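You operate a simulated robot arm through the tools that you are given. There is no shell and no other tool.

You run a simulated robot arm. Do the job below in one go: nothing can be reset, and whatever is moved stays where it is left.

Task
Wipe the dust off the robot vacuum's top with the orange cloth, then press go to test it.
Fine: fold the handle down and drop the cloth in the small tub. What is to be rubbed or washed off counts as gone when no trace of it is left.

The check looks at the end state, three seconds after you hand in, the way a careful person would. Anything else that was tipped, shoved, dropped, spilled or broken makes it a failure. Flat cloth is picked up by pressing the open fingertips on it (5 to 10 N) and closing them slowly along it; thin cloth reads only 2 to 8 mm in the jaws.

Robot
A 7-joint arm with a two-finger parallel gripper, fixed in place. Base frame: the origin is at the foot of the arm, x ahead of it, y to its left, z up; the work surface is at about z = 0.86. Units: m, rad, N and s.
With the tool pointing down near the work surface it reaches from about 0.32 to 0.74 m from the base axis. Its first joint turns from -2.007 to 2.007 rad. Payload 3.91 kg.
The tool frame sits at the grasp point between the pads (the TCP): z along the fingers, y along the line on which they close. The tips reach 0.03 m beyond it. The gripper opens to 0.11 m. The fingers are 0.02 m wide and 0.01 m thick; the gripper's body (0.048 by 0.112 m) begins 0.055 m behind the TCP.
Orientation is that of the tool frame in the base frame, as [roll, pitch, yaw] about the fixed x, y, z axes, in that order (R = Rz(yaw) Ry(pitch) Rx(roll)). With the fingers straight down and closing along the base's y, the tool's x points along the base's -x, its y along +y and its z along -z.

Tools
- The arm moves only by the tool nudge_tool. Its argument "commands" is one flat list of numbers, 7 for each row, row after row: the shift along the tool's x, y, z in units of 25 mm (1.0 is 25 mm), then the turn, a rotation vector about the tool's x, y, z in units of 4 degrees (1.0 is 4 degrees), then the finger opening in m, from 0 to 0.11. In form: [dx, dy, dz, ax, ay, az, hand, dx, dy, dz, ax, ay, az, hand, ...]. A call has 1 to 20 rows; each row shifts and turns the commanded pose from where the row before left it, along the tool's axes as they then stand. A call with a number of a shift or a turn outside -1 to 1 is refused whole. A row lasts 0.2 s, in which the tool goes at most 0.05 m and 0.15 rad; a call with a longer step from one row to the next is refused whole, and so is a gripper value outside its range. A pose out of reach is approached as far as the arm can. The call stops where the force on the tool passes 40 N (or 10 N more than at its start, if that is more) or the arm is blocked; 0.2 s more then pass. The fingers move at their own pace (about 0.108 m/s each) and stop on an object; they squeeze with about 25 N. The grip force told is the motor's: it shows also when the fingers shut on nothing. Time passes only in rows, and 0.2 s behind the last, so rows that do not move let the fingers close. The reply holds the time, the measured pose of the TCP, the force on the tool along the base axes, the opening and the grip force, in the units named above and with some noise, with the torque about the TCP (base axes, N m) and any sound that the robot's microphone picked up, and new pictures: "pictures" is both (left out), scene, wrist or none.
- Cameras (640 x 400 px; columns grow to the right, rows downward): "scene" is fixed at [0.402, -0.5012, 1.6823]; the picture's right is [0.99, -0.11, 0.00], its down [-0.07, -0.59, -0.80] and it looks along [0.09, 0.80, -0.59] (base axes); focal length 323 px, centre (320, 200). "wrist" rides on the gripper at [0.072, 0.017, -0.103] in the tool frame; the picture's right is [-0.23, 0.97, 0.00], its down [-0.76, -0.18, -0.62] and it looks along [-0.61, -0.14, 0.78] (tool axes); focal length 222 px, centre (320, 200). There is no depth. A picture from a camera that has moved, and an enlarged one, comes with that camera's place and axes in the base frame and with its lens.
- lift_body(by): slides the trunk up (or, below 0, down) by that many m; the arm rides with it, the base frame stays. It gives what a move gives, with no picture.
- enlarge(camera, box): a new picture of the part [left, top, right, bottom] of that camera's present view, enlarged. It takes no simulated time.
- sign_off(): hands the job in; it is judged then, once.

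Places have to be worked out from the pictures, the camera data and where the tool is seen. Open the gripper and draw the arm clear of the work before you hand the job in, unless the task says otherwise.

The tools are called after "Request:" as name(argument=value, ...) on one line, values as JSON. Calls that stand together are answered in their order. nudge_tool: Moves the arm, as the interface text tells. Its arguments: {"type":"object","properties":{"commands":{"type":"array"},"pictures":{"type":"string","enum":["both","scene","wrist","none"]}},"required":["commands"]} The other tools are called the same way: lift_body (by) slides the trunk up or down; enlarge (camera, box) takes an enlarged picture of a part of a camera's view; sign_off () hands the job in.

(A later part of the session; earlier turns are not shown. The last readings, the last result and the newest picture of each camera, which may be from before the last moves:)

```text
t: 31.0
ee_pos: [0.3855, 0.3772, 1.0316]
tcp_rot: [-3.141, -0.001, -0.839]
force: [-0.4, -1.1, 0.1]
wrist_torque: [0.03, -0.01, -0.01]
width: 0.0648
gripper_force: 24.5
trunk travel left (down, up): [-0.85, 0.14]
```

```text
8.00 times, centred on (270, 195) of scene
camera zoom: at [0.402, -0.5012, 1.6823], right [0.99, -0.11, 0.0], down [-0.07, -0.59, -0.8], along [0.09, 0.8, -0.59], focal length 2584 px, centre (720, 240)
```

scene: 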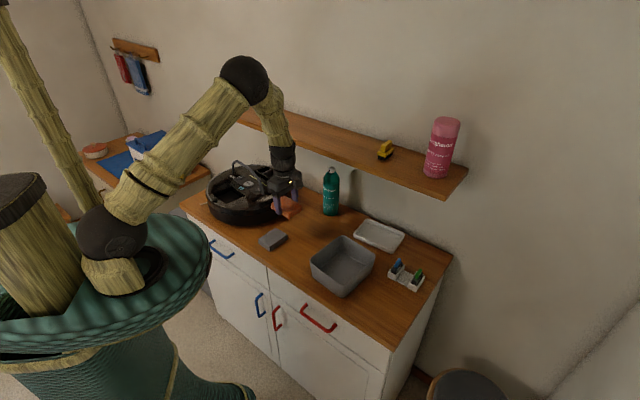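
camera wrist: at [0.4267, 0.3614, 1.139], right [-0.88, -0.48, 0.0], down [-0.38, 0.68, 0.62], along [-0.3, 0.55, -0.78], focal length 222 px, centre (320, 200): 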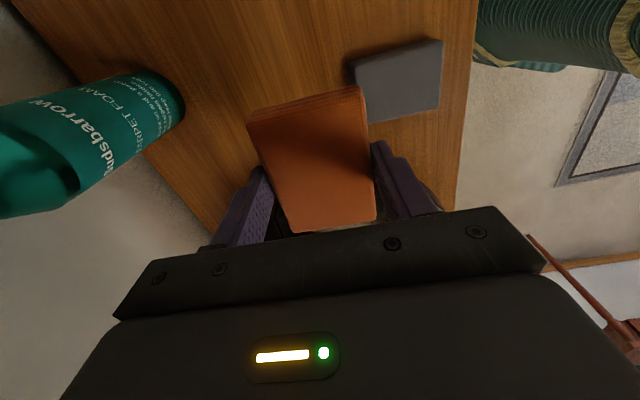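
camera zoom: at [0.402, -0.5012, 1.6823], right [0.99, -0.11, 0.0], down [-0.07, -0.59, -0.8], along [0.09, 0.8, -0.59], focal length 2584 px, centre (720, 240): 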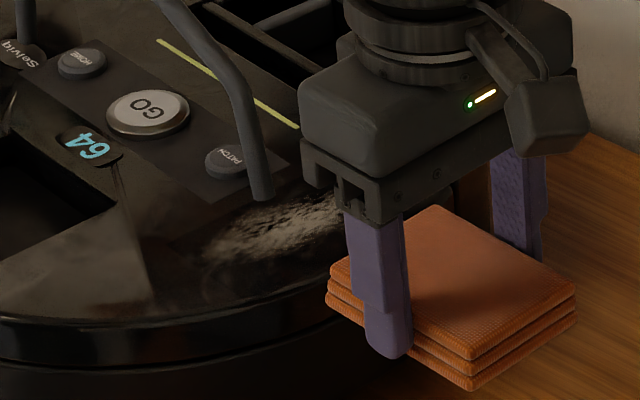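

The view is partly blocked. I'll back off further to get the whole dust patch in sight and compare it with the first picture.

Request:
nudge_tool(commands=[1, 0, -0.5, 0, 0, 0, 0.05, 1, 0, 0, 0, 0, 0, 0.05, 1, 0, 0, 0, 0, 0, 0.05], pictures="scene")

Request:
enlarge(camera="scene", box=[235, 170, 305, 220])

Request:
enlarge(camera="scene", box=[205, 155, 295, 225])

```text
t: 31.8
ee_pos: [0.4354, 0.3199, 1.0423]
tcp_rot: [3.141, 0.0, -0.838]
force: [0.7, 0.3, -0.5]
wrist_torque: [-0.02, 0.01, 0.04]
width: 0.065
gripper_force: 25.2
trunk travel left (down, up): [-0.85, 0.14]
```

scene: 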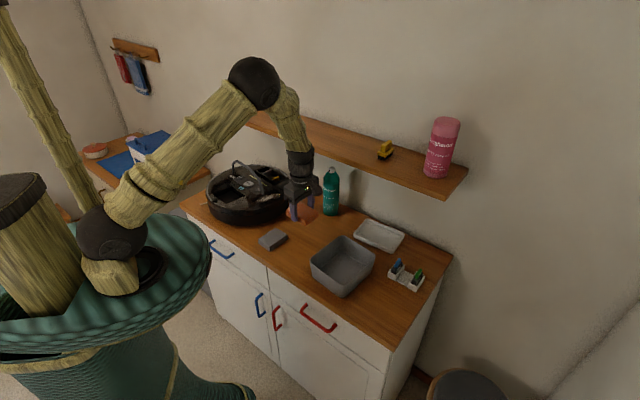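

```text
8.00 times, centred on (270, 195) of scene
camera zoom: at [0.402, -0.5012, 1.6823], right [0.99, -0.11, 0.0], down [-0.07, -0.59, -0.8], along [0.09, 0.8, -0.59], focal length 2584 px, centre (720, 240)
```

zoom: 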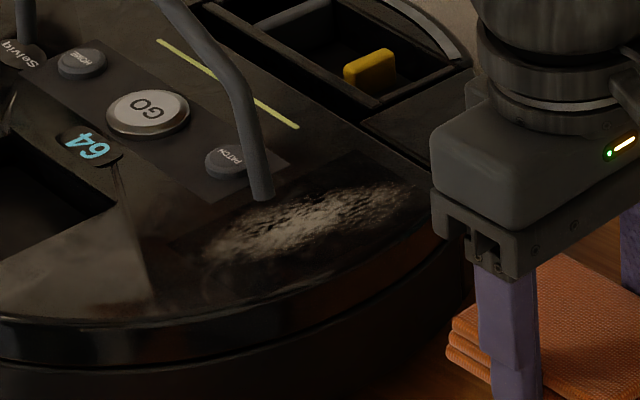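

```text
5.71 times, centred on (250, 190) of scene
camera zoom: at [0.402, -0.5012, 1.6823], right [0.99, -0.11, 0.0], down [-0.07, -0.59, -0.8], along [0.09, 0.8, -0.59], focal length 1845 px, centre (720, 257)
```

zoom: 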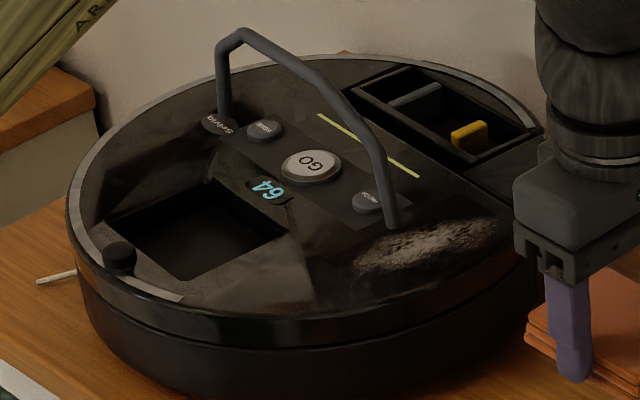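

Now the whole patch is visible. It's evidently dimmer than at the start over its full length, so rubbing works but needs many more strokes. The vacuum is within a few mm of where it started. I'll go back for repeated light strokes, compensating for the slight dome of the lid.

Request:
nudge_tool(commands=[-0.96, 0, 0, 0, 0, 0, 0.05, -0.96, 0, 0, 0, 0, 0, 0.05, -0.96, 0, 0, 0, 0, 0, 0.05, -0.96, 0, 0, 0, 0, 0, 0.05, -0.96, 0, 0, 0, 0, 0, 0.05, -0.96, 0, 0, 0, 0, 0, 0.05, -0.96, 0, 0, 0, 0, 0, 0.05, -0.96, 0, 0, 0, 0, 0, 0.05, 0, 0, 0.75, 0, 0, 0, 0.05, 0, 0, 0.75, 0, 0, 0, 0.05, 0, 0, 0.6, 0, 0, 0, 0.05, 0, 0, 0.12, 0, 0, 0, 0.05], pictures="none")

```text
t: 34.4
ee_pos: [0.3075, 0.464, 0.9879]
tcp_rot: [3.141, 0.0, -0.837]
force: [-0.5, -0.4, 0.0]
wrist_torque: [0.01, 0.01, -0.01]
width: 0.0652
gripper_force: 25.1
trunk travel left (down, up): [-0.85, 0.14]
```

I'm just above the lid at 0.988. I'll lower 3 mm to a light touch.

Request:
nudge_tool(commands=[0, 0, 0.06, 0, 0, 0, 0.05, 0, 0, 0.06, 0, 0, 0, 0.05], pictures="none")

```text
t: 35.0
ee_pos: [0.3078, 0.4637, 0.9853]
tcp_rot: [-3.141, 0.0, -0.837]
force: [0.4, -1.1, 6.3]
wrist_torque: [-0.05, 0.11, 0.02]
width: 0.0647
gripper_force: 24.8
trunk travel left (down, up): [-0.85, 0.14]
```

Contact is at 6.3 N. I'll do two in-and-out strokes along the handle direction on the robot-side part of the dust.

Request:
nudge_tool(commands=[-0.2, 0.2, -0.012, 0, 0, 0, 0.05, -0.24, 0, -0.012, 0, 0, 0, 0.05, -0.24, 0, -0.012, 0, 0, 0, 0.05, -0.24, 0, -0.012, 0, 0, 0, 0.05, -0.24, 0, -0.012, 0, 0, 0, 0.05, 0.24, 0, 0.012, 0, 0, 0, 0.05, 0.24, 0, 0.012, 0, 0, 0, 0.05, 0.24, 0, 0.012, 0, 0, 0, 0.05, 0.24, 0, 0.012, 0, 0, 0, 0.05, 0.24, 0, 0.012, 0, 0, 0, 0.05, -0.24, 0, -0.012, 0, 0, 0, 0.05, -0.24, 0, -0.012, 0, 0, 0, 0.05, -0.24, 0, -0.012, 0, 0, 0, 0.05, -0.24, 0, -0.012, 0, 0, 0, 0.05, -0.24, 0, -0.012, 0, 0, 0, 0.05, 0.24, 0, 0.012, 0, 0, 0, 0.05, 0.24, 0, 0.012, 0, 0, 0, 0.05, 0.24, 0, 0.012, 0, 0, 0, 0.05, 0.24, 0, 0.012, 0, 0, 0, 0.05, 0.24, 0, 0.012, 0, 0, 0, 0.05], pictures="scene")

Request:
enlarge(camera="scene", box=[205, 155, 295, 225])

```text
t: 39.2
ee_pos: [0.3039, 0.46, 0.9846]
tcp_rot: [3.141, 0.0, -0.84]
force: [-1.0, 0.1, 4.3]
wrist_torque: [0.05, 0.07, 0.01]
width: 0.0649
gripper_force: 25.0
trunk travel left (down, up): [-0.85, 0.14]
```

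scene: 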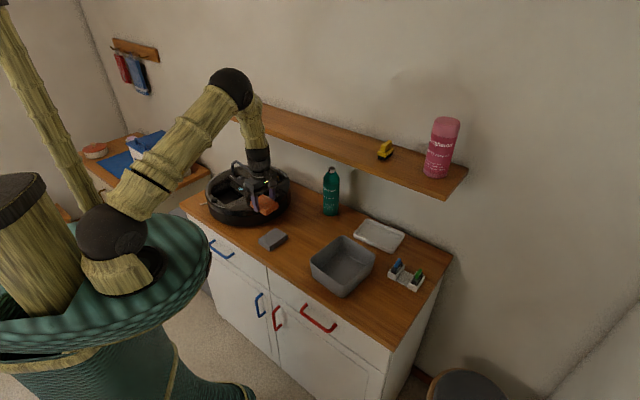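

```text
5.71 times, centred on (250, 190) of scene
camera zoom: at [0.402, -0.5012, 1.6823], right [0.99, -0.11, 0.0], down [-0.07, -0.59, -0.8], along [0.09, 0.8, -0.59], focal length 1845 px, centre (720, 257)
```

zoom: 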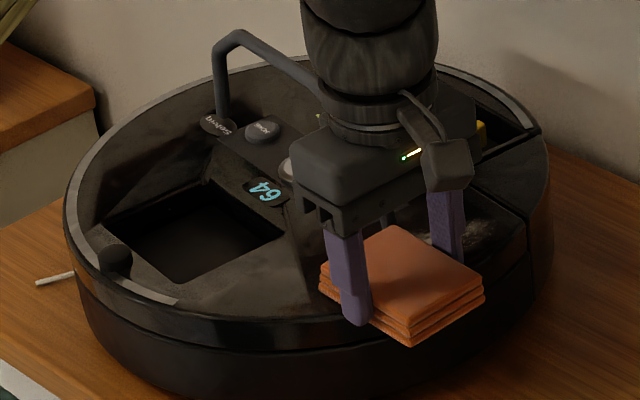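

The vacuum is holding still with 4.3 N on it. Now I'll stroke along the dust towards the wall end with this light pressure.

Request:
nudge_tool(commands=[0, -0.3, 0, 0, 0, 0, 0.05, 0, -0.3, 0, 0, 0, 0, 0.05, 0, -0.3, 0, 0, 0, 0, 0.05, 0, -0.3, 0, 0, 0, 0, 0.05], pictures="scene")

Request:
enlarge(camera="scene", box=[205, 155, 295, 225])

```text
t: 40.2
ee_pos: [0.3268, 0.4798, 0.9849]
tcp_rot: [-3.138, 0.0, -0.838]
force: [2.8, -2.1, 8.9]
wrist_torque: [-0.13, 0.04, 0.02]
width: 0.0648
gripper_force: 24.6
trunk travel left (down, up): [-0.85, 0.14]
```

scene: 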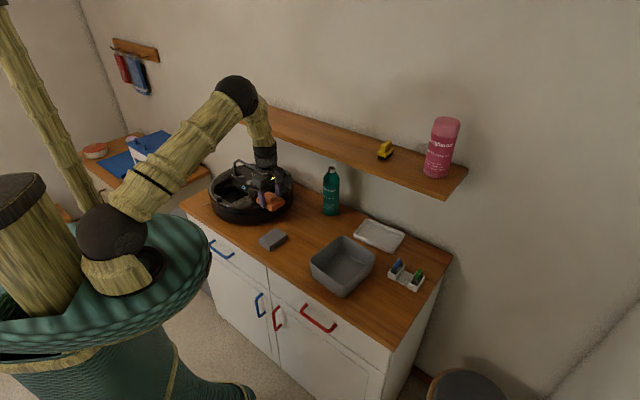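

```text
5.71 times, centred on (250, 190) of scene
camera zoom: at [0.402, -0.5012, 1.6823], right [0.99, -0.11, 0.0], down [-0.07, -0.59, -0.8], along [0.09, 0.8, -0.59], focal length 1845 px, centre (720, 257)
```

zoom: 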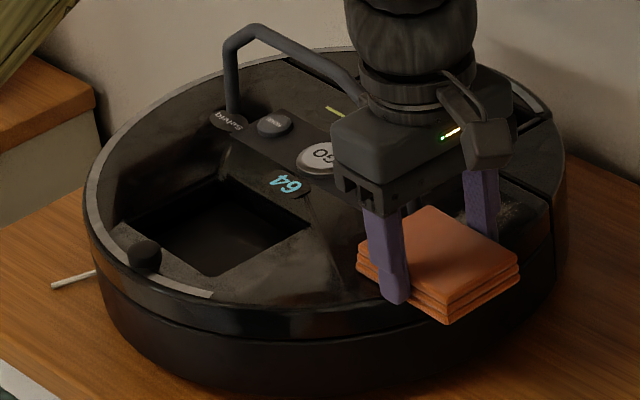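

The vacuum rolls easily in this direction but not along the handle direction, so it must be on its wheels. I'll roll it back the same way by about 12–15 mm, and from now on rub only along the handle direction, lifting between lanes.

Request:
nudge_tool(commands=[0, 0.25, 0, 0, 0, 0, 0.05, 0, 0.25, 0, 0, 0, 0, 0.05, 0, 0.2, 0, 0, 0, 0, 0.05], pictures="scene")

Request:
enlarge(camera="scene", box=[205, 155, 295, 225])

```text
t: 41.0
ee_pos: [0.313, 0.4675, 0.9852]
tcp_rot: [3.141, -0.002, -0.837]
force: [-1.9, 3.0, 9.1]
wrist_torque: [0.13, 0.05, 0.0]
width: 0.0649
gripper_force: 25.3
trunk travel left (down, up): [-0.85, 0.14]
```

scene: 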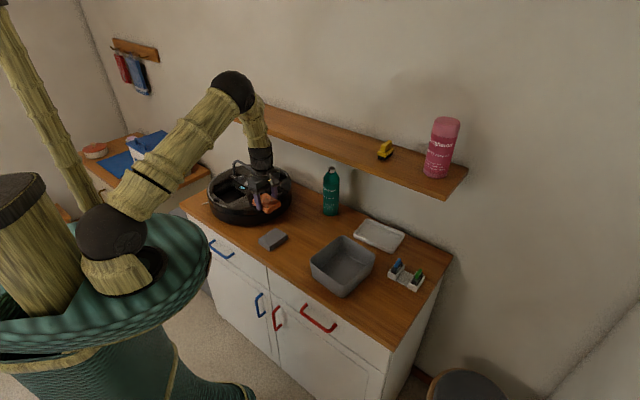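

```text
5.71 times, centred on (250, 190) of scene
camera zoom: at [0.402, -0.5012, 1.6823], right [0.99, -0.11, 0.0], down [-0.07, -0.59, -0.8], along [0.09, 0.8, -0.59], focal length 1845 px, centre (720, 257)
```

zoom: 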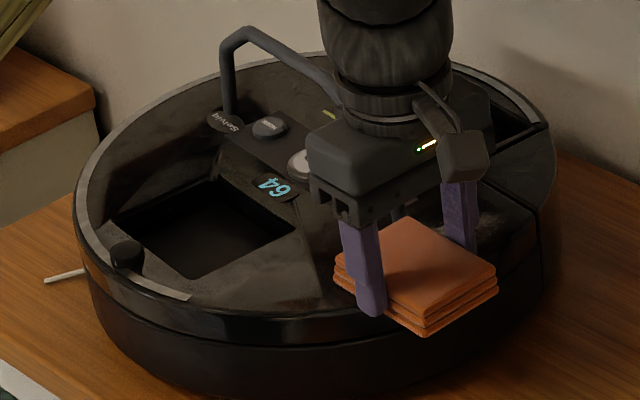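

The vacuum is back within about 3 mm of its original position. I'll now rub only along the handle direction in this lane, two cycles at about 9 N.

Request:
nudge_tool(commands=[-0.24, 0, -0.012, 0, 0, 0, 0.05, -0.24, 0, -0.012, 0, 0, 0, 0.05, -0.24, 0, -0.012, 0, 0, 0, 0.05, -0.24, 0, -0.012, 0, 0, 0, 0.05, -0.24, 0, -0.012, 0, 0, 0, 0.05, 0.24, 0, 0.012, 0, 0, 0, 0.05, 0.24, 0, 0.012, 0, 0, 0, 0.05, 0.24, 0, 0.012, 0, 0, 0, 0.05, 0.24, 0, 0.012, 0, 0, 0, 0.05, 0.24, 0, 0.012, 0, 0, 0, 0.05, -0.24, 0, -0.012, 0, 0, 0, 0.05, -0.24, 0, -0.012, 0, 0, 0, 0.05, -0.24, 0, -0.012, 0, 0, 0, 0.05, -0.24, 0, -0.012, 0, 0, 0, 0.05, -0.24, 0, -0.012, 0, 0, 0, 0.05, 0.24, 0, 0.012, 0, 0, 0, 0.05, 0.24, 0, 0.012, 0, 0, 0, 0.05, 0.24, 0, 0.012, 0, 0, 0, 0.05, 0.24, 0, 0.012, 0, 0, 0, 0.05, 0.24, 0, 0.012, 0, 0, 0, 0.05], pictures="scene")

Request:
enlarge(camera="scene", box=[205, 155, 295, 225])

```text
t: 45.2
ee_pos: [0.3151, 0.4683, 0.9855]
tcp_rot: [-3.141, 0.0, -0.838]
force: [-1.1, 0.9, 3.4]
wrist_torque: [0.01, 0.0, 0.02]
width: 0.0649
gripper_force: 24.7
trunk travel left (down, up): [-0.85, 0.14]
```

scene: 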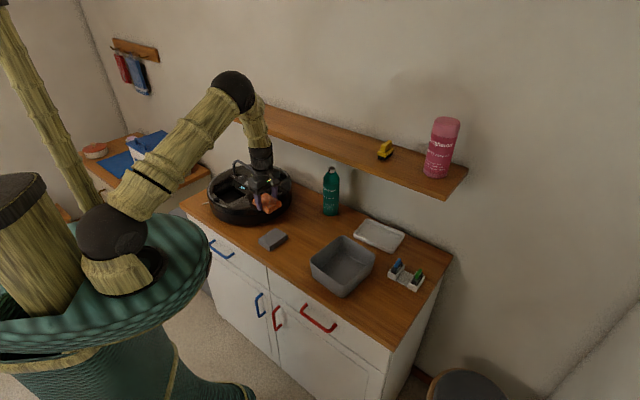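

```text
5.71 times, centred on (250, 190) of scene
camera zoom: at [0.402, -0.5012, 1.6823], right [0.99, -0.11, 0.0], down [-0.07, -0.59, -0.8], along [0.09, 0.8, -0.59], focal length 1845 px, centre (720, 257)
```

zoom: 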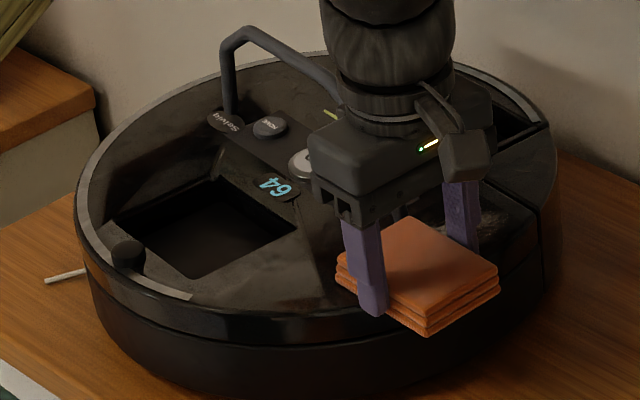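

The vacuum hasn't moved. I'll lift slightly and shift to the middle lane level with the handle foot, then touch down again.

Request:
nudge_tool(commands=[0, 0, -0.25, 0, 0, 0, 0.05, 0.2, -0.76, 0, 0, 0, 0, 0.05, 0.2, -0.76, 0, 0, 0, 0, 0.05, 0, 0, 0.1, 0, 0, 0, 0.05, 0, 0, 0.1, 0, 0, 0, 0.05], pictures="scene")

Request:
enlarge(camera="scene", box=[225, 165, 305, 225])

```text
t: 46.4
ee_pos: [0.3485, 0.4863, 0.9853]
tcp_rot: [3.14, 0.0, -0.838]
force: [0.7, -0.6, -1.3]
wrist_torque: [-0.01, 0.01, -0.03]
width: 0.065
gripper_force: 24.9
trunk travel left (down, up): [-0.85, 0.14]
```

scene: 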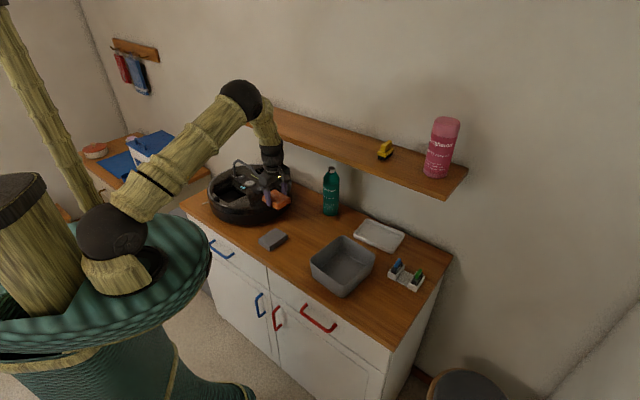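

```text
6.67 times, centred on (265, 195) of scene
camera zoom: at [0.402, -0.5012, 1.6823], right [0.99, -0.11, 0.0], down [-0.07, -0.59, -0.8], along [0.09, 0.8, -0.59], focal length 2153 px, centre (687, 233)
```

zoom: 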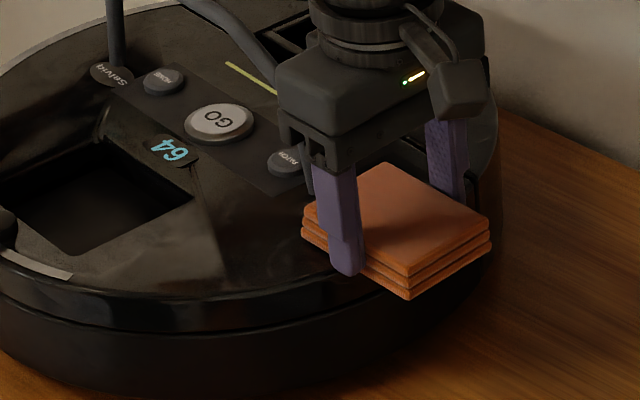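

The robot-side half of the dust looks clean now. I'll lower another 1.5 mm to make contact in the middle lane.

Request:
nudge_tool(commands=[0, 0, 0.04, 0, 0, 0, 0.05, 0, 0, 0.02, 0, 0, 0, 0.05], pictures="none")

```text
t: 47.0
ee_pos: [0.3492, 0.4862, 0.984]
tcp_rot: [-3.139, 0.0, -0.839]
force: [-1.2, -0.1, 3.1]
wrist_torque: [-0.02, 0.1, 0.0]
width: 0.0647
gripper_force: 24.9
trunk travel left (down, up): [-0.85, 0.14]
```

There's light contact at 3.1 N. I'll do three short in-and-out strokes, stopping about 6 mm short of the handle foot.

Request:
nudge_tool(commands=[-0.25, 0, -0.008, 0, 0, 0, 0.05, -0.25, 0, -0.008, 0, 0, 0, 0.05, -0.22, 0, -0.008, 0, 0, 0, 0.05, 0.25, 0, 0.008, 0, 0, 0, 0.05, 0.25, 0, 0.008, 0, 0, 0, 0.05, 0.22, 0, 0.008, 0, 0, 0, 0.05, -0.25, 0, -0.008, 0, 0, 0, 0.05, -0.25, 0, -0.008, 0, 0, 0, 0.05, -0.22, 0, -0.008, 0, 0, 0, 0.05, 0.25, 0, 0.008, 0, 0, 0, 0.05, 0.25, 0, 0.008, 0, 0, 0, 0.05, 0.22, 0, 0.008, 0, 0, 0, 0.05, -0.25, 0, -0.008, 0, 0, 0, 0.05, -0.25, 0, -0.008, 0, 0, 0, 0.05, -0.22, 0, -0.008, 0, 0, 0, 0.05], pictures="scene")

Request:
enlarge(camera="scene", box=[225, 165, 305, 225])

```text
t: 50.2
ee_pos: [0.3395, 0.4991, 0.9858]
tcp_rot: [-3.141, 0.001, -0.836]
force: [0.7, -2.2, 7.2]
wrist_torque: [-0.15, -0.13, -0.02]
width: 0.0651
gripper_force: 25.1
trunk travel left (down, up): [-0.85, 0.14]
```

scene: 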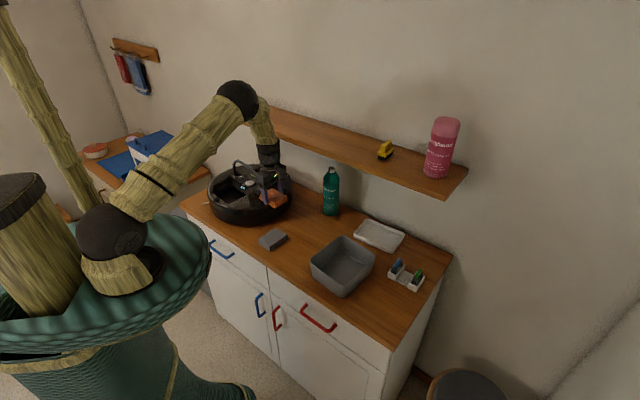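

```text
6.67 times, centred on (265, 195) of scene
camera zoom: at [0.402, -0.5012, 1.6823], right [0.99, -0.11, 0.0], down [-0.07, -0.59, -0.8], along [0.09, 0.8, -0.59], focal length 2153 px, centre (687, 233)
```

zoom: 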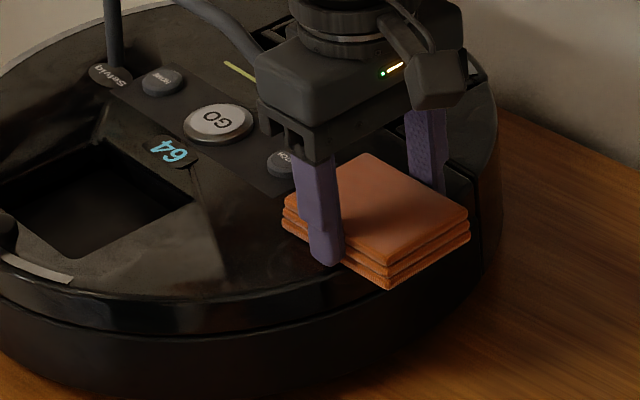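

The vacuum is steady and the middle lane is rubbed. I'll lift, shift to the wall-side lane while staying short of the shelf, and touch down there.

Request:
nudge_tool(commands=[0, 0, -0.25, 0, 0, 0, 0.05, 0.35, -0.5, 0, 0, 0, 0, 0.05, 0.3, -0.5, 0, 0, 0, 0, 0.05, 0, 0, 0.12, 0, 0, 0, 0.05, 0, 0, 0.12, 0, 0, 0, 0.05], pictures="scene")

Request:
enlarge(camera="scene", box=[225, 145, 305, 215])

```text
t: 51.4
ee_pos: [0.3672, 0.5046, 0.984]
tcp_rot: [-3.141, 0.0, -0.838]
force: [0.7, 0.8, -0.5]
wrist_torque: [0.01, 0.02, 0.01]
width: 0.0652
gripper_force: 25.0
trunk travel left (down, up): [-0.85, 0.14]
```

scene: 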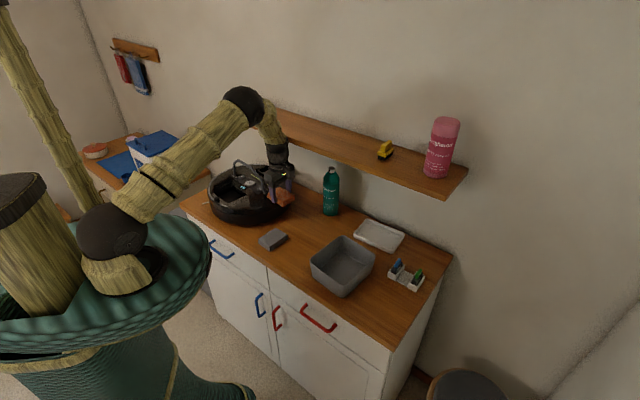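

```text
5.71 times, centred on (265, 180) of scene
camera zoom: at [0.402, -0.5012, 1.6823], right [0.99, -0.11, 0.0], down [-0.07, -0.59, -0.8], along [0.09, 0.8, -0.59], focal length 1845 px, centre (634, 314)
```

zoom: 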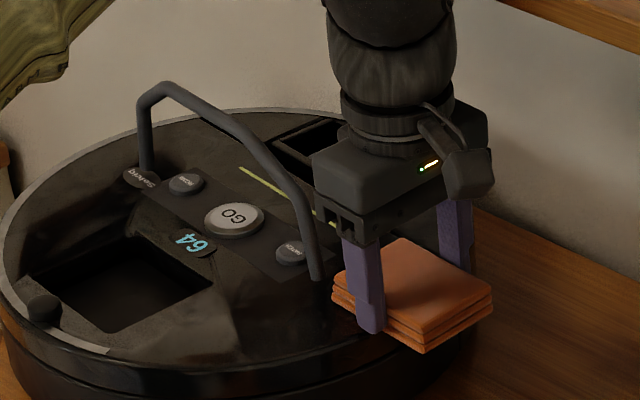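

The visible part beside the handle foot is clean now. The cloth isn't touching yet in this lane, so I'll lower in 1 mm steps.

Request:
nudge_tool(commands=[0, 0, 0.04, 0, 0, 0, 0.05], pictures="none")

```text
t: 51.8
ee_pos: [0.367, 0.5037, 0.9851]
tcp_rot: [-3.14, 0.0, -0.838]
force: [-0.8, -0.2, 3.8]
wrist_torque: [-0.06, 0.16, 0.01]
width: 0.0653
gripper_force: 24.8
trunk travel left (down, up): [-0.85, 0.14]
```

Contact at 3.8 N. I'll rub in and out along the handle direction in this lane.

Request:
nudge_tool(commands=[-0.28, 0, -0.008, 0, 0, 0, 0.05, -0.28, 0, -0.008, 0, 0, 0, 0.05, 0.25, 0, 0.008, 0, 0, 0, 0.05, 0.25, 0, 0.008, 0, 0, 0, 0.05, 0.25, 0, 0.008, 0, 0, 0, 0.05, 0.1, 0, 0.003, 0, 0, 0, 0.05, -0.28, 0, -0.009, 0, 0, 0, 0.05, -0.28, 0, -0.009, 0, 0, 0, 0.05, -0.28, 0, -0.009, 0, 0, 0, 0.05, 0.25, 0, 0.008, 0, 0, 0, 0.05, 0.25, 0, 0.008, 0, 0, 0, 0.05, 0.25, 0, 0.008, 0, 0, 0, 0.05, 0.1, 0, 0.003, 0, 0, 0, 0.05, -0.28, 0, -0.009, 0, 0, 0, 0.05, -0.28, 0, -0.009, 0, 0, 0, 0.05, -0.28, 0, -0.009, 0, 0, 0, 0.05], pictures="none")

```text
t: 55.2
ee_pos: [0.3569, 0.5134, 0.9845]
tcp_rot: [-3.14, 0.0, -0.838]
force: [3.0, -3.4, 8.2]
wrist_torque: [-0.25, -0.07, 0.08]
width: 0.0649
gripper_force: 24.9
trunk travel left (down, up): [-0.85, 0.14]
```

Forces look normal at 8 N. I'll lift, back off along the same direction, and inspect the whole patch.

Request:
nudge_tool(commands=[0.3, 0, -0.2, 0, 0, 0, 0.05, 0.3, 0, -0.5, 0, 0, 0, 0.05, 0.9, 0.4, -0.8, 0, 0, 0, 0.05, 0.9, 0.4, -0.5, 0, 0, 0, 0.05, 0.9, 0.4, 0, 0, 0, 0, 0.05, 0.9, 0.4, 0, 0, 0, 0, 0.05, 0.9, 0.4, 0, 0, 0, 0, 0.05, 0.9, 0.4, 0, 0, 0, 0, 0.05, 0.9, 0.4, 0, 0, 0, 0, 0.05], pictures="scene")

Request:
enlarge(camera="scene", box=[235, 170, 305, 220])

Request:
enlarge(camera="scene", box=[205, 155, 295, 225])

```text
t: 57.2
ee_pos: [0.4214, 0.3382, 1.0346]
tcp_rot: [-3.14, -0.001, -0.838]
force: [-0.6, 0.4, -1.2]
wrist_torque: [0.04, -0.03, -0.01]
width: 0.0649
gripper_force: 25.0
trunk travel left (down, up): [-0.85, 0.14]
```

scene: 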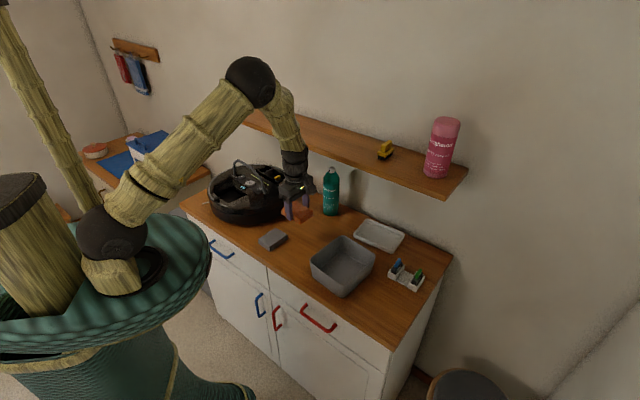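

```text
8.00 times, centred on (270, 195) of scene
camera zoom: at [0.402, -0.5012, 1.6823], right [0.99, -0.11, 0.0], down [-0.07, -0.59, -0.8], along [0.09, 0.8, -0.59], focal length 2584 px, centre (720, 240)
```

zoom: 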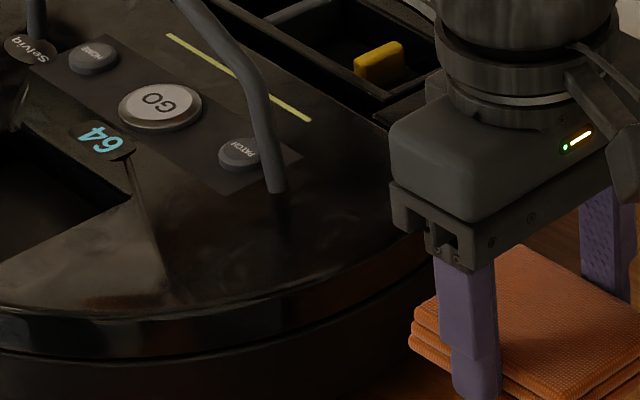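

```text
5.71 times, centred on (250, 190) of scene
camera zoom: at [0.402, -0.5012, 1.6823], right [0.99, -0.11, 0.0], down [-0.07, -0.59, -0.8], along [0.09, 0.8, -0.59], focal length 1845 px, centre (720, 257)
```

zoom: 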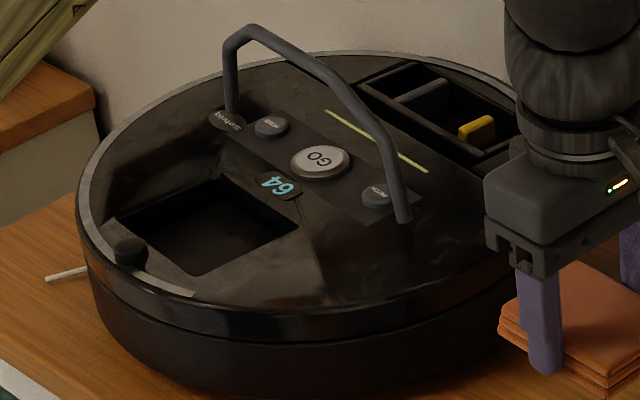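

The dust I can see is gone, and the vacuum sits within about 5 mm of its start. The far end is still hidden by the gripper, so I'll carry the cloth over above the grey tub, near (0.555, 0.212), and check from there before letting go.

Request:
nudge_tool(commands=[0.91, -0.074, 0, 0, 0, 0, 0.05, 0.91, -0.074, 0, 0, 0, 0, 0.05, 0.91, -0.074, 0, 0, 0, 0, 0.05, 0.91, -0.074, 0, 0, 0, 0, 0.05, 0.91, -0.074, 0, 0, 0, 0, 0.05, 0.91, -0.074, 0, 0, 0, 0, 0.05, 0.91, -0.074, 0, 0, 0, 0, 0.05, 0.91, -0.074, 0, 0, 0, 0, 0.05], pictures="both")

Request:
enlarge(camera="scene", box=[235, 170, 305, 220])

Request:
enlarge(camera="scene", box=[280, 180, 430, 300])

```text
t: 59.0
ee_pos: [0.5556, 0.2121, 1.0336]
tcp_rot: [3.14, 0.0, -0.838]
force: [0.1, -0.1, 0.0]
wrist_torque: [0.01, 0.0, 0.03]
width: 0.065
gripper_force: 24.8
trunk travel left (down, up): [-0.85, 0.14]
camera wrist: at [0.5915, 0.1465, 1.1366], right [-0.88, -0.48, 0.0], down [-0.38, 0.68, 0.62], along [-0.3, 0.55, -0.78], focal length 222 px, centre (320, 200)
```

scene: 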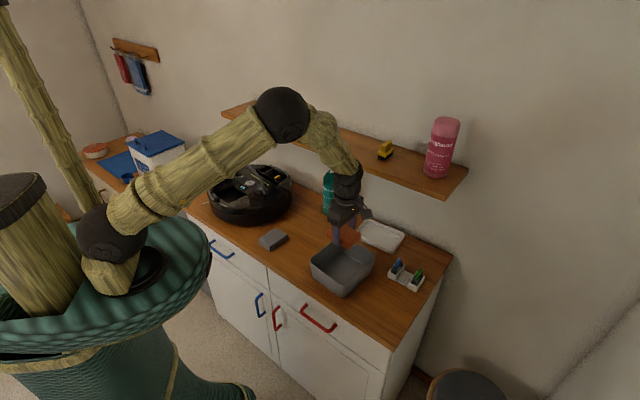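
wrist: 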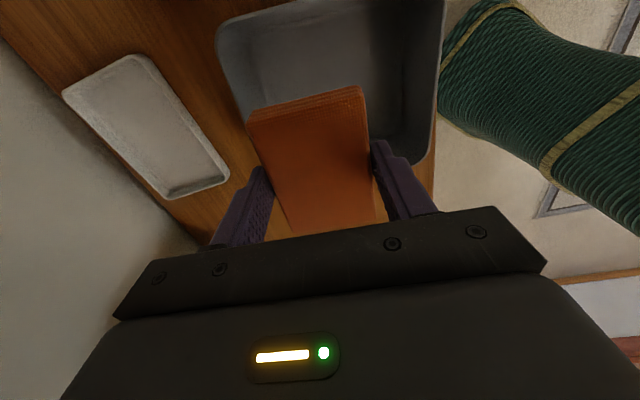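

```text
8.00 times, centred on (270, 195) of scene
camera zoom: at [0.402, -0.5012, 1.6823], right [0.99, -0.11, 0.0], down [-0.07, -0.59, -0.8], along [0.09, 0.8, -0.59], focal length 2584 px, centre (720, 240)
```

zoom: 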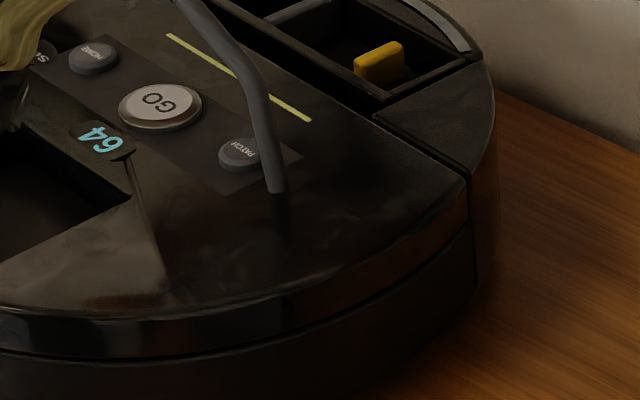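

```text
3.33 times, centred on (355, 240) of scene
camera zoom: at [0.402, -0.5012, 1.6823], right [0.99, -0.11, 0.0], down [-0.07, -0.59, -0.8], along [0.09, 0.8, -0.59], focal length 1076 px, centre (203, 67)
```

zoom: 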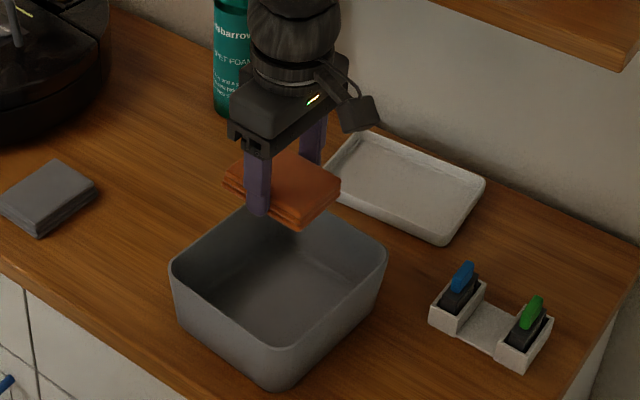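

The lid shows no dust in the scene view. Before lowering, I'll take a closer look at the tub to centre the cloth over its opening.

Request:
enlarge(camera="scene", box=[300, 215, 390, 305])

Request:
enlarge(camera="wrist", box=[200, 0, 460, 200])

```text
4.44 times, centred on (345, 260) of scene
camera zoom: at [0.402, -0.5012, 1.6823], right [0.99, -0.11, 0.0], down [-0.07, -0.59, -0.8], along [0.09, 0.8, -0.59], focal length 1435 px, centre (209, -67)
```

zoom: 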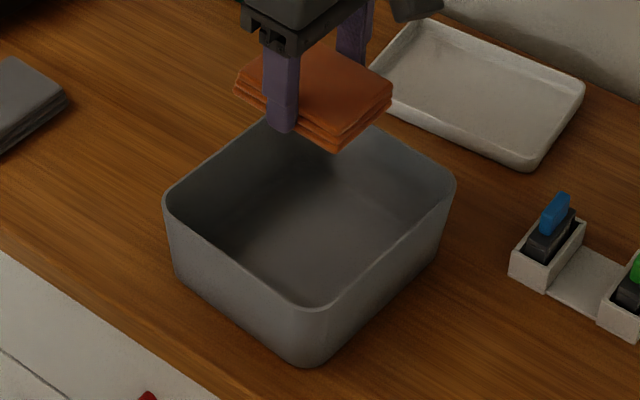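

```text
2.00 times, centred on (330, 100) of wrist
camera zoom: at [0.5915, 0.1465, 1.1366], right [-0.88, -0.48, 0.0], down [-0.38, 0.68, 0.62], along [-0.3, 0.55, -0.78], focal length 444 px, centre (300, 400)
```

zoom: 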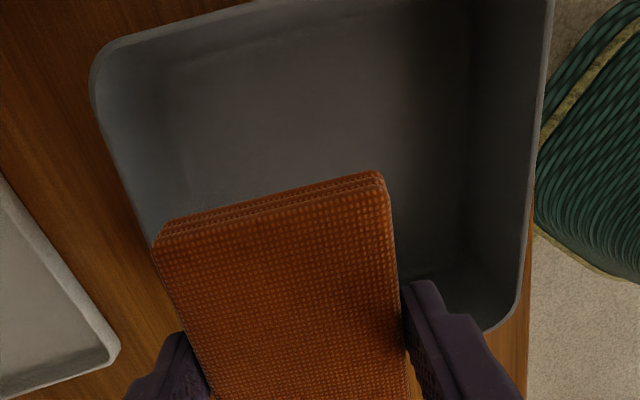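

Both views together place the tub's rim at z≈0.94 with its centre near (0.550, 0.189), so I'm about 2.4 cm off. I'll shift over the centre and then look before lowering.

Request:
nudge_tool(commands=[0.52, 0.8, 0, 0, 0, 0, 0.05, 0, 0, 0.8, 0, 0, 0, 0.05, 0, 0, 0.4, 0, 0, 0, 0.05], pictures="both")

Request:
enlarge(camera="scene", box=[300, 195, 390, 305])

```text
t: 59.8
ee_pos: [0.5482, 0.1889, 1.0037]
tcp_rot: [-3.14, 0.0, -0.837]
force: [-0.6, -0.2, -0.4]
wrist_torque: [0.01, -0.04, 0.01]
width: 0.065
gripper_force: 25.2
trunk travel left (down, up): [-0.85, 0.14]
camera wrist: at [0.5841, 0.1236, 1.1075], right [-0.88, -0.48, 0.0], down [-0.38, 0.68, 0.62], along [-0.3, 0.55, -0.78], focal length 222 px, centre (320, 200)
```

scene: 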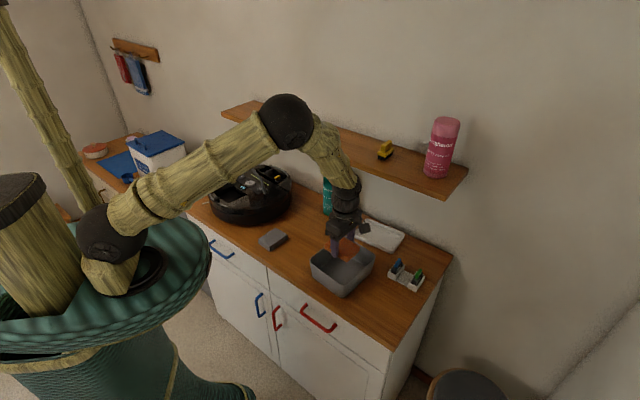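
wrist: 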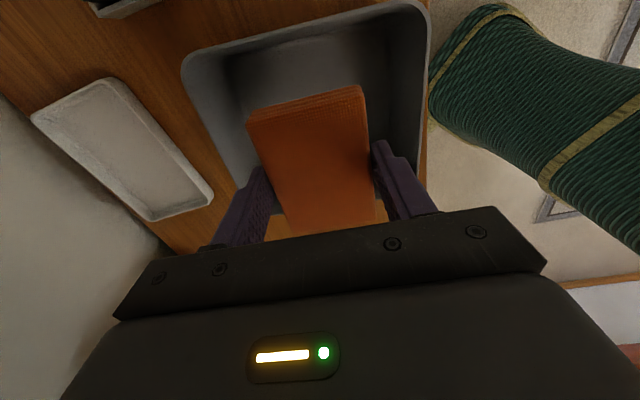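

```text
3.64 times, centred on (345, 250) of scene
camera zoom: at [0.402, -0.5012, 1.6823], right [0.99, -0.11, 0.0], down [-0.07, -0.59, -0.8], along [0.09, 0.8, -0.59], focal length 1174 px, centre (229, 18)
```

zoom: 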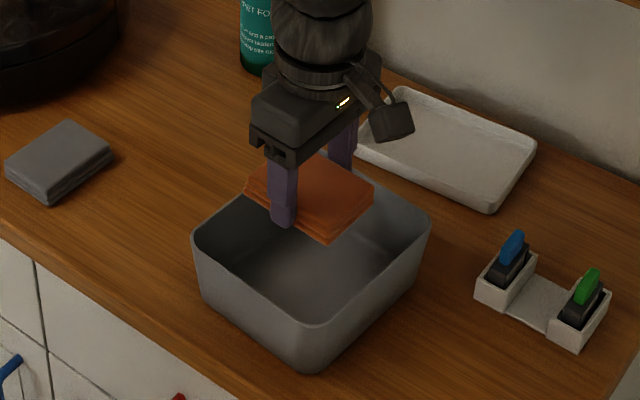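

The cloth is centred over the opening in both views. I'll lower it into the tub.

Request:
nudge_tool(commands=[0, 0, 0.7, 0, 0, 0, 0.05, 0, 0, 0.7, 0, 0, 0, 0.05, 0, 0, 0.7, 0, 0, 0, 0.05, 0, 0, 0.7, 0, 0, 0, 0.05], pictures="both")

Request:
enlarge(camera="scene", box=[300, 195, 390, 305])

```text
t: 60.8
ee_pos: [0.5481, 0.1899, 0.9339]
tcp_rot: [3.14, 0.001, -0.838]
force: [-0.6, -0.6, -0.1]
wrist_torque: [-0.01, -0.01, -0.01]
width: 0.0647
gripper_force: 25.4
trunk travel left (down, up): [-0.85, 0.14]
camera wrist: at [0.584, 0.1243, 1.0367], right [-0.88, -0.48, 0.0], down [-0.38, 0.68, 0.62], along [-0.3, 0.55, -0.78], focal length 222 px, centre (320, 200)
```

scene: 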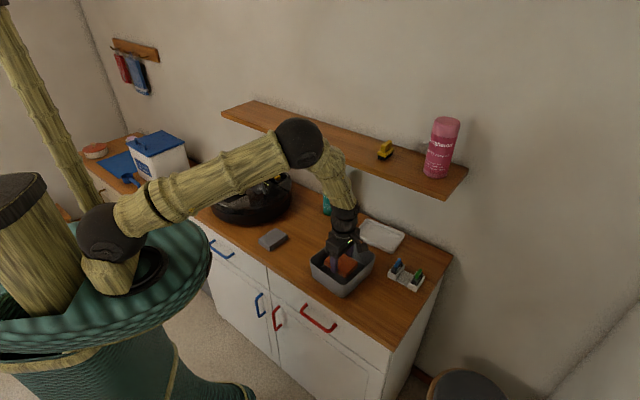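
wrist: 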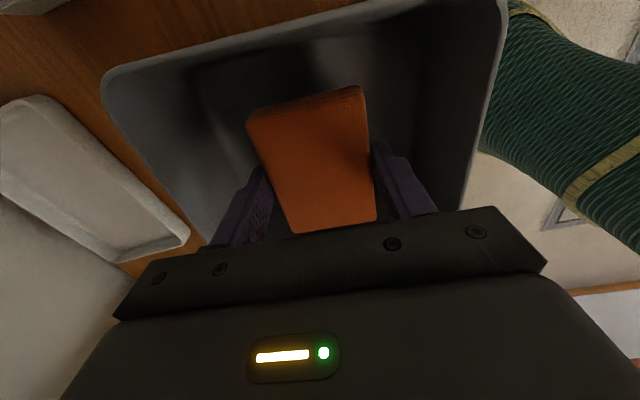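

```text
3.64 times, centred on (345, 250) of scene
camera zoom: at [0.402, -0.5012, 1.6823], right [0.99, -0.11, 0.0], down [-0.07, -0.59, -0.8], along [0.09, 0.8, -0.59], focal length 1174 px, centre (229, 18)
```

zoom: 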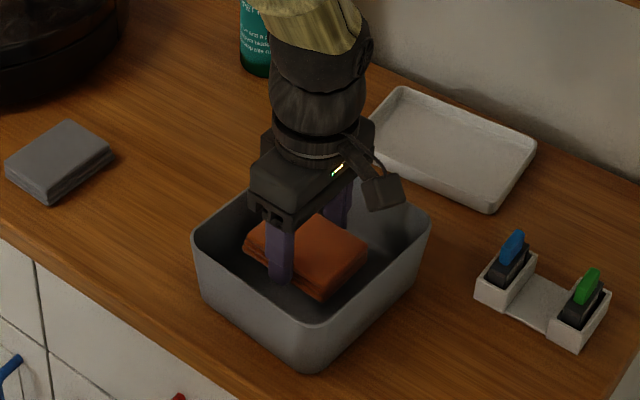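

The cloth is inside the tub and well clear of the walls. I'll lower 15 mm more, then open gently to let it settle on the floor.

Request:
nudge_tool(commands=[0, 0, 0.4, 0, 0, 0, 0.05, 0, 0, 0.3, 0, 0, 0, 0.05], pictures="none")

```text
t: 61.4
ee_pos: [0.547, 0.1892, 0.9166]
tcp_rot: [-3.141, 0.001, -0.839]
force: [0.5, 0.3, -0.1]
wrist_torque: [0.02, 0.03, 0.02]
width: 0.0649
gripper_force: 25.3
trunk travel left (down, up): [-0.85, 0.14]
```

No contact yet and the cloth bottom is near 0.88. I'll open the fingers to 0.082 to release it.

Request:
nudge_tool(commands=[0, 0, 0, 0, 0, 0, 0.07, 0, 0, 0, 0, 0, 0, 0.082, 0, 0, 0, 0, 0, 0, 0.082, 0, 0, 0, 0, 0, 0, 0.082], pictures="both")

Request:
enlarge(camera="scene", box=[300, 195, 390, 305])

```text
t: 62.4
ee_pos: [0.5484, 0.1911, 0.9164]
tcp_rot: [-3.141, -0.001, -0.838]
force: [0.3, 0.2, 0.0]
wrist_torque: [0.02, -0.04, -0.02]
width: 0.082
gripper_force: 0.0
trunk travel left (down, up): [-0.85, 0.14]
camera wrist: at [0.5843, 0.1242, 1.0195], right [-0.88, -0.48, 0.0], down [-0.38, 0.68, 0.62], along [-0.3, 0.55, -0.78], focal length 222 px, centre (320, 200)
```

scene: 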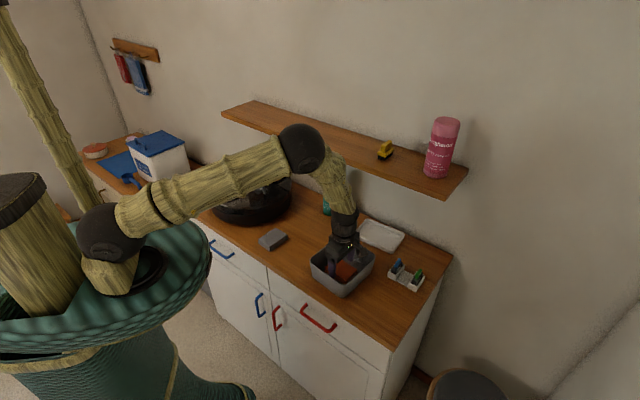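
wrist: 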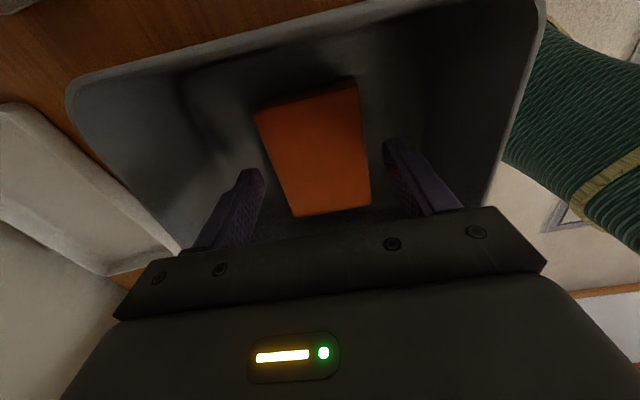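

```text
3.64 times, centred on (345, 250) of scene
camera zoom: at [0.402, -0.5012, 1.6823], right [0.99, -0.11, 0.0], down [-0.07, -0.59, -0.8], along [0.09, 0.8, -0.59], focal length 1174 px, centre (229, 18)
```

zoom: 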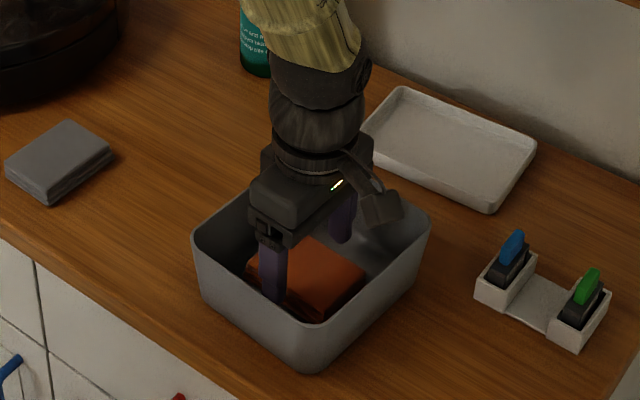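

The cloth is lying in the tub and the fingers are free. I'll rise straight up and then turn the tool back so the wrist camera can look at the vacuum.

Request:
nudge_tool(commands=[0, 0, -0.8, 0, 0, 0, 0.082, 0, 0, -1, 0, 0, 0, 0.082, 0, 0, -1, 0, 0, 0, 0.082, 0, 0, -1, 0, 0, 1, 0.06, 0, 0, -1, 0, 0, 1, 0.03, 0, 0, -1, 0, 0, 1, 0.0, 0, 0, -1, 0, 0, 1, 0.0, 0, 0, -0.5, 0, 0, 1, 0.0, 0, 0, 0, 0, 0, 1, 0.0, 0, 0, 0, 0, 0, 1, 0.0, 0, 0, 0, 0, 0, 1, 0.0, 0, 0, 0, 0, 0, 1, 0.0, 0, 0, 0, 0, 0, 1, 0.0, 0, 0, 0, 0, 0, 1, 0.0, 0, 0, 0, 0, 0, 1, 0.0, 0, 0, 0, 0, 0, 1, 0.0, 0, 0, 0, 0, 0, 1, 0.0, 0, 0, 0, 0, 0, 1, 0.0, 0, 0, 0, 0, 0, 1, 0.0, 0, 0, 0, 0, 0, 1, 0.0], pictures="scene")

Request:
enlarge(camera="scene", box=[280, 195, 440, 305])

```text
t: 66.6
ee_pos: [0.5477, 0.1902, 1.0989]
tcp_rot: [-3.14, 0.0, -2.026]
force: [0.2, -0.7, 0.4]
wrist_torque: [-0.01, 0.02, 0.04]
width: 0.0
gripper_force: 24.7
trunk travel left (down, up): [-0.85, 0.14]
```

scene: 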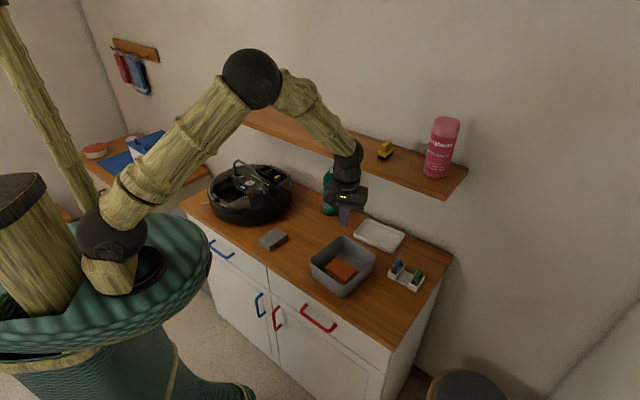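

```text
3.64 times, centred on (360, 250) of scene
camera zoom: at [0.402, -0.5012, 1.6823], right [0.99, -0.11, 0.0], down [-0.07, -0.59, -0.8], along [0.09, 0.8, -0.59], focal length 1174 px, centre (174, 18)
```

zoom: 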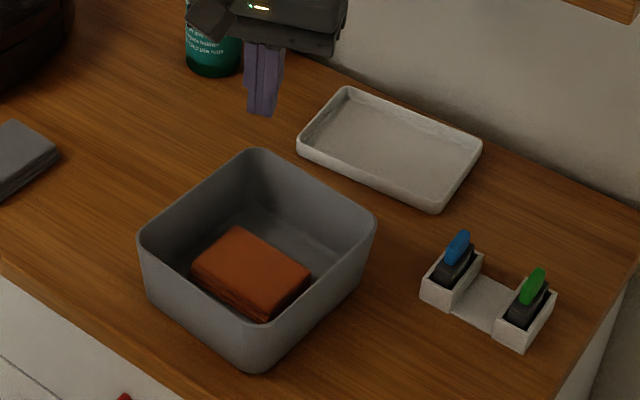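

The cloth lies flat in the tub and nothing else has been disturbed. I'll finish the turn and travel along the counter front to a viewpoint in front of the vacuum.

Request:
nudge_tool(commands=[0, 0, -0.5, 0, 0, 1, 0, 0, 0, -0.5, 0, 0, 1, 0, 0, 0, -0.5, 0, 0, 1, 0, 0, 0, -0.5, 0, 0, 1, 0, 0, 0, -0.5, 0, 0, 1, 0, 0.065, 0.976, 0, 0, 0, 0, 0, 0.065, 0.976, 0, 0, 0, 0, 0, 0.065, 0.976, 0, 0, 0, 0, 0, 0.065, 0.976, 0, 0, 0, 0, 0, 0.065, 0.976, 0, 0, 0, 0, 0, 0.065, 0.976, 0, 0, 0, 0, 0, 0.065, 0.976, 0, 0, 0, 0, 0, 0.065, 0.976, 0, 0, 0, 0, 0, 0.065, 0.976, 0, 0, 0, 0, 0, 0.065, 0.976, 0, 0, 0, 0, 0, 0.065, 0.976, 0, 0, 0, 0, 0, 0.065, 0.976, 0, 0, 0, 0, 0, 0.065, 0.976, 0, 0, 0, 0, 0, 0.065, 0.976, 0, 0, 0, 0, 0], pictures="both")

Request:
enlarge(camera="wrist", box=[160, 0, 480, 200])

Request:
enlarge(camera="scene", box=[205, 150, 295, 225])

```text
t: 70.6
ee_pos: [0.2926, 0.4201, 1.1612]
tcp_rot: [3.142, 0.001, -2.374]
force: [-0.5, 0.6, 0.5]
wrist_torque: [0.0, -0.04, 0.0]
width: 0.0002
gripper_force: 25.0
trunk travel left (down, up): [-0.85, 0.14]
camera wrist: at [0.2304, 0.3814, 1.2637], right [-0.51, 0.86, 0.0], down [0.67, 0.4, 0.62], along [0.54, 0.32, -0.78], focal length 222 px, centre (320, 200)
```

scene: 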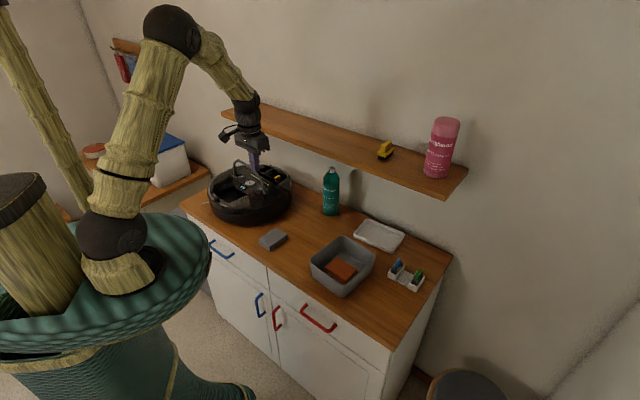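
wrist: 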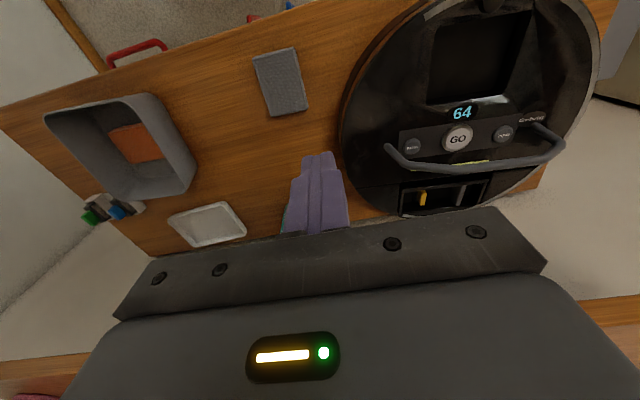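

```text
2.00 times, centred on (320, 100) of wrist
camera zoom: at [0.2304, 0.3814, 1.2637], right [-0.51, 0.86, 0.0], down [0.67, 0.4, 0.62], along [0.54, 0.32, -0.78], focal length 444 px, centre (320, 400)
```

zoom: 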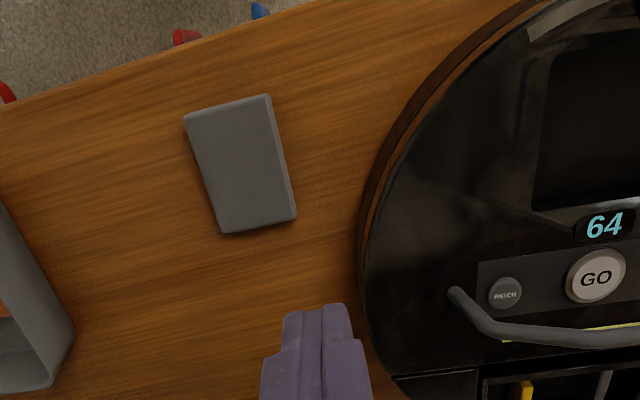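

```text
5.33 times, centred on (250, 188) of scene
camera zoom: at [0.402, -0.5012, 1.6823], right [0.99, -0.11, 0.0], down [-0.07, -0.59, -0.8], along [0.09, 0.8, -0.59], focal length 1722 px, centre (693, 267)
```

zoom: 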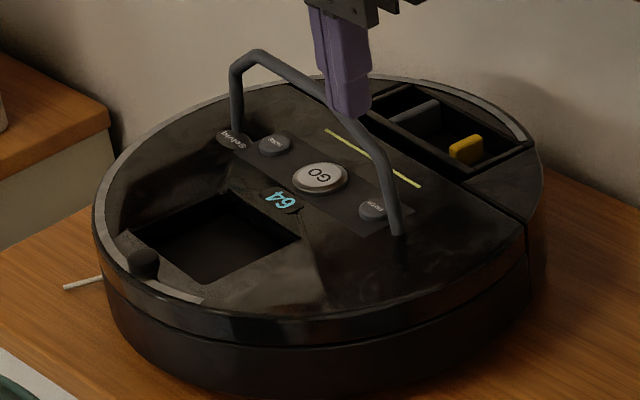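

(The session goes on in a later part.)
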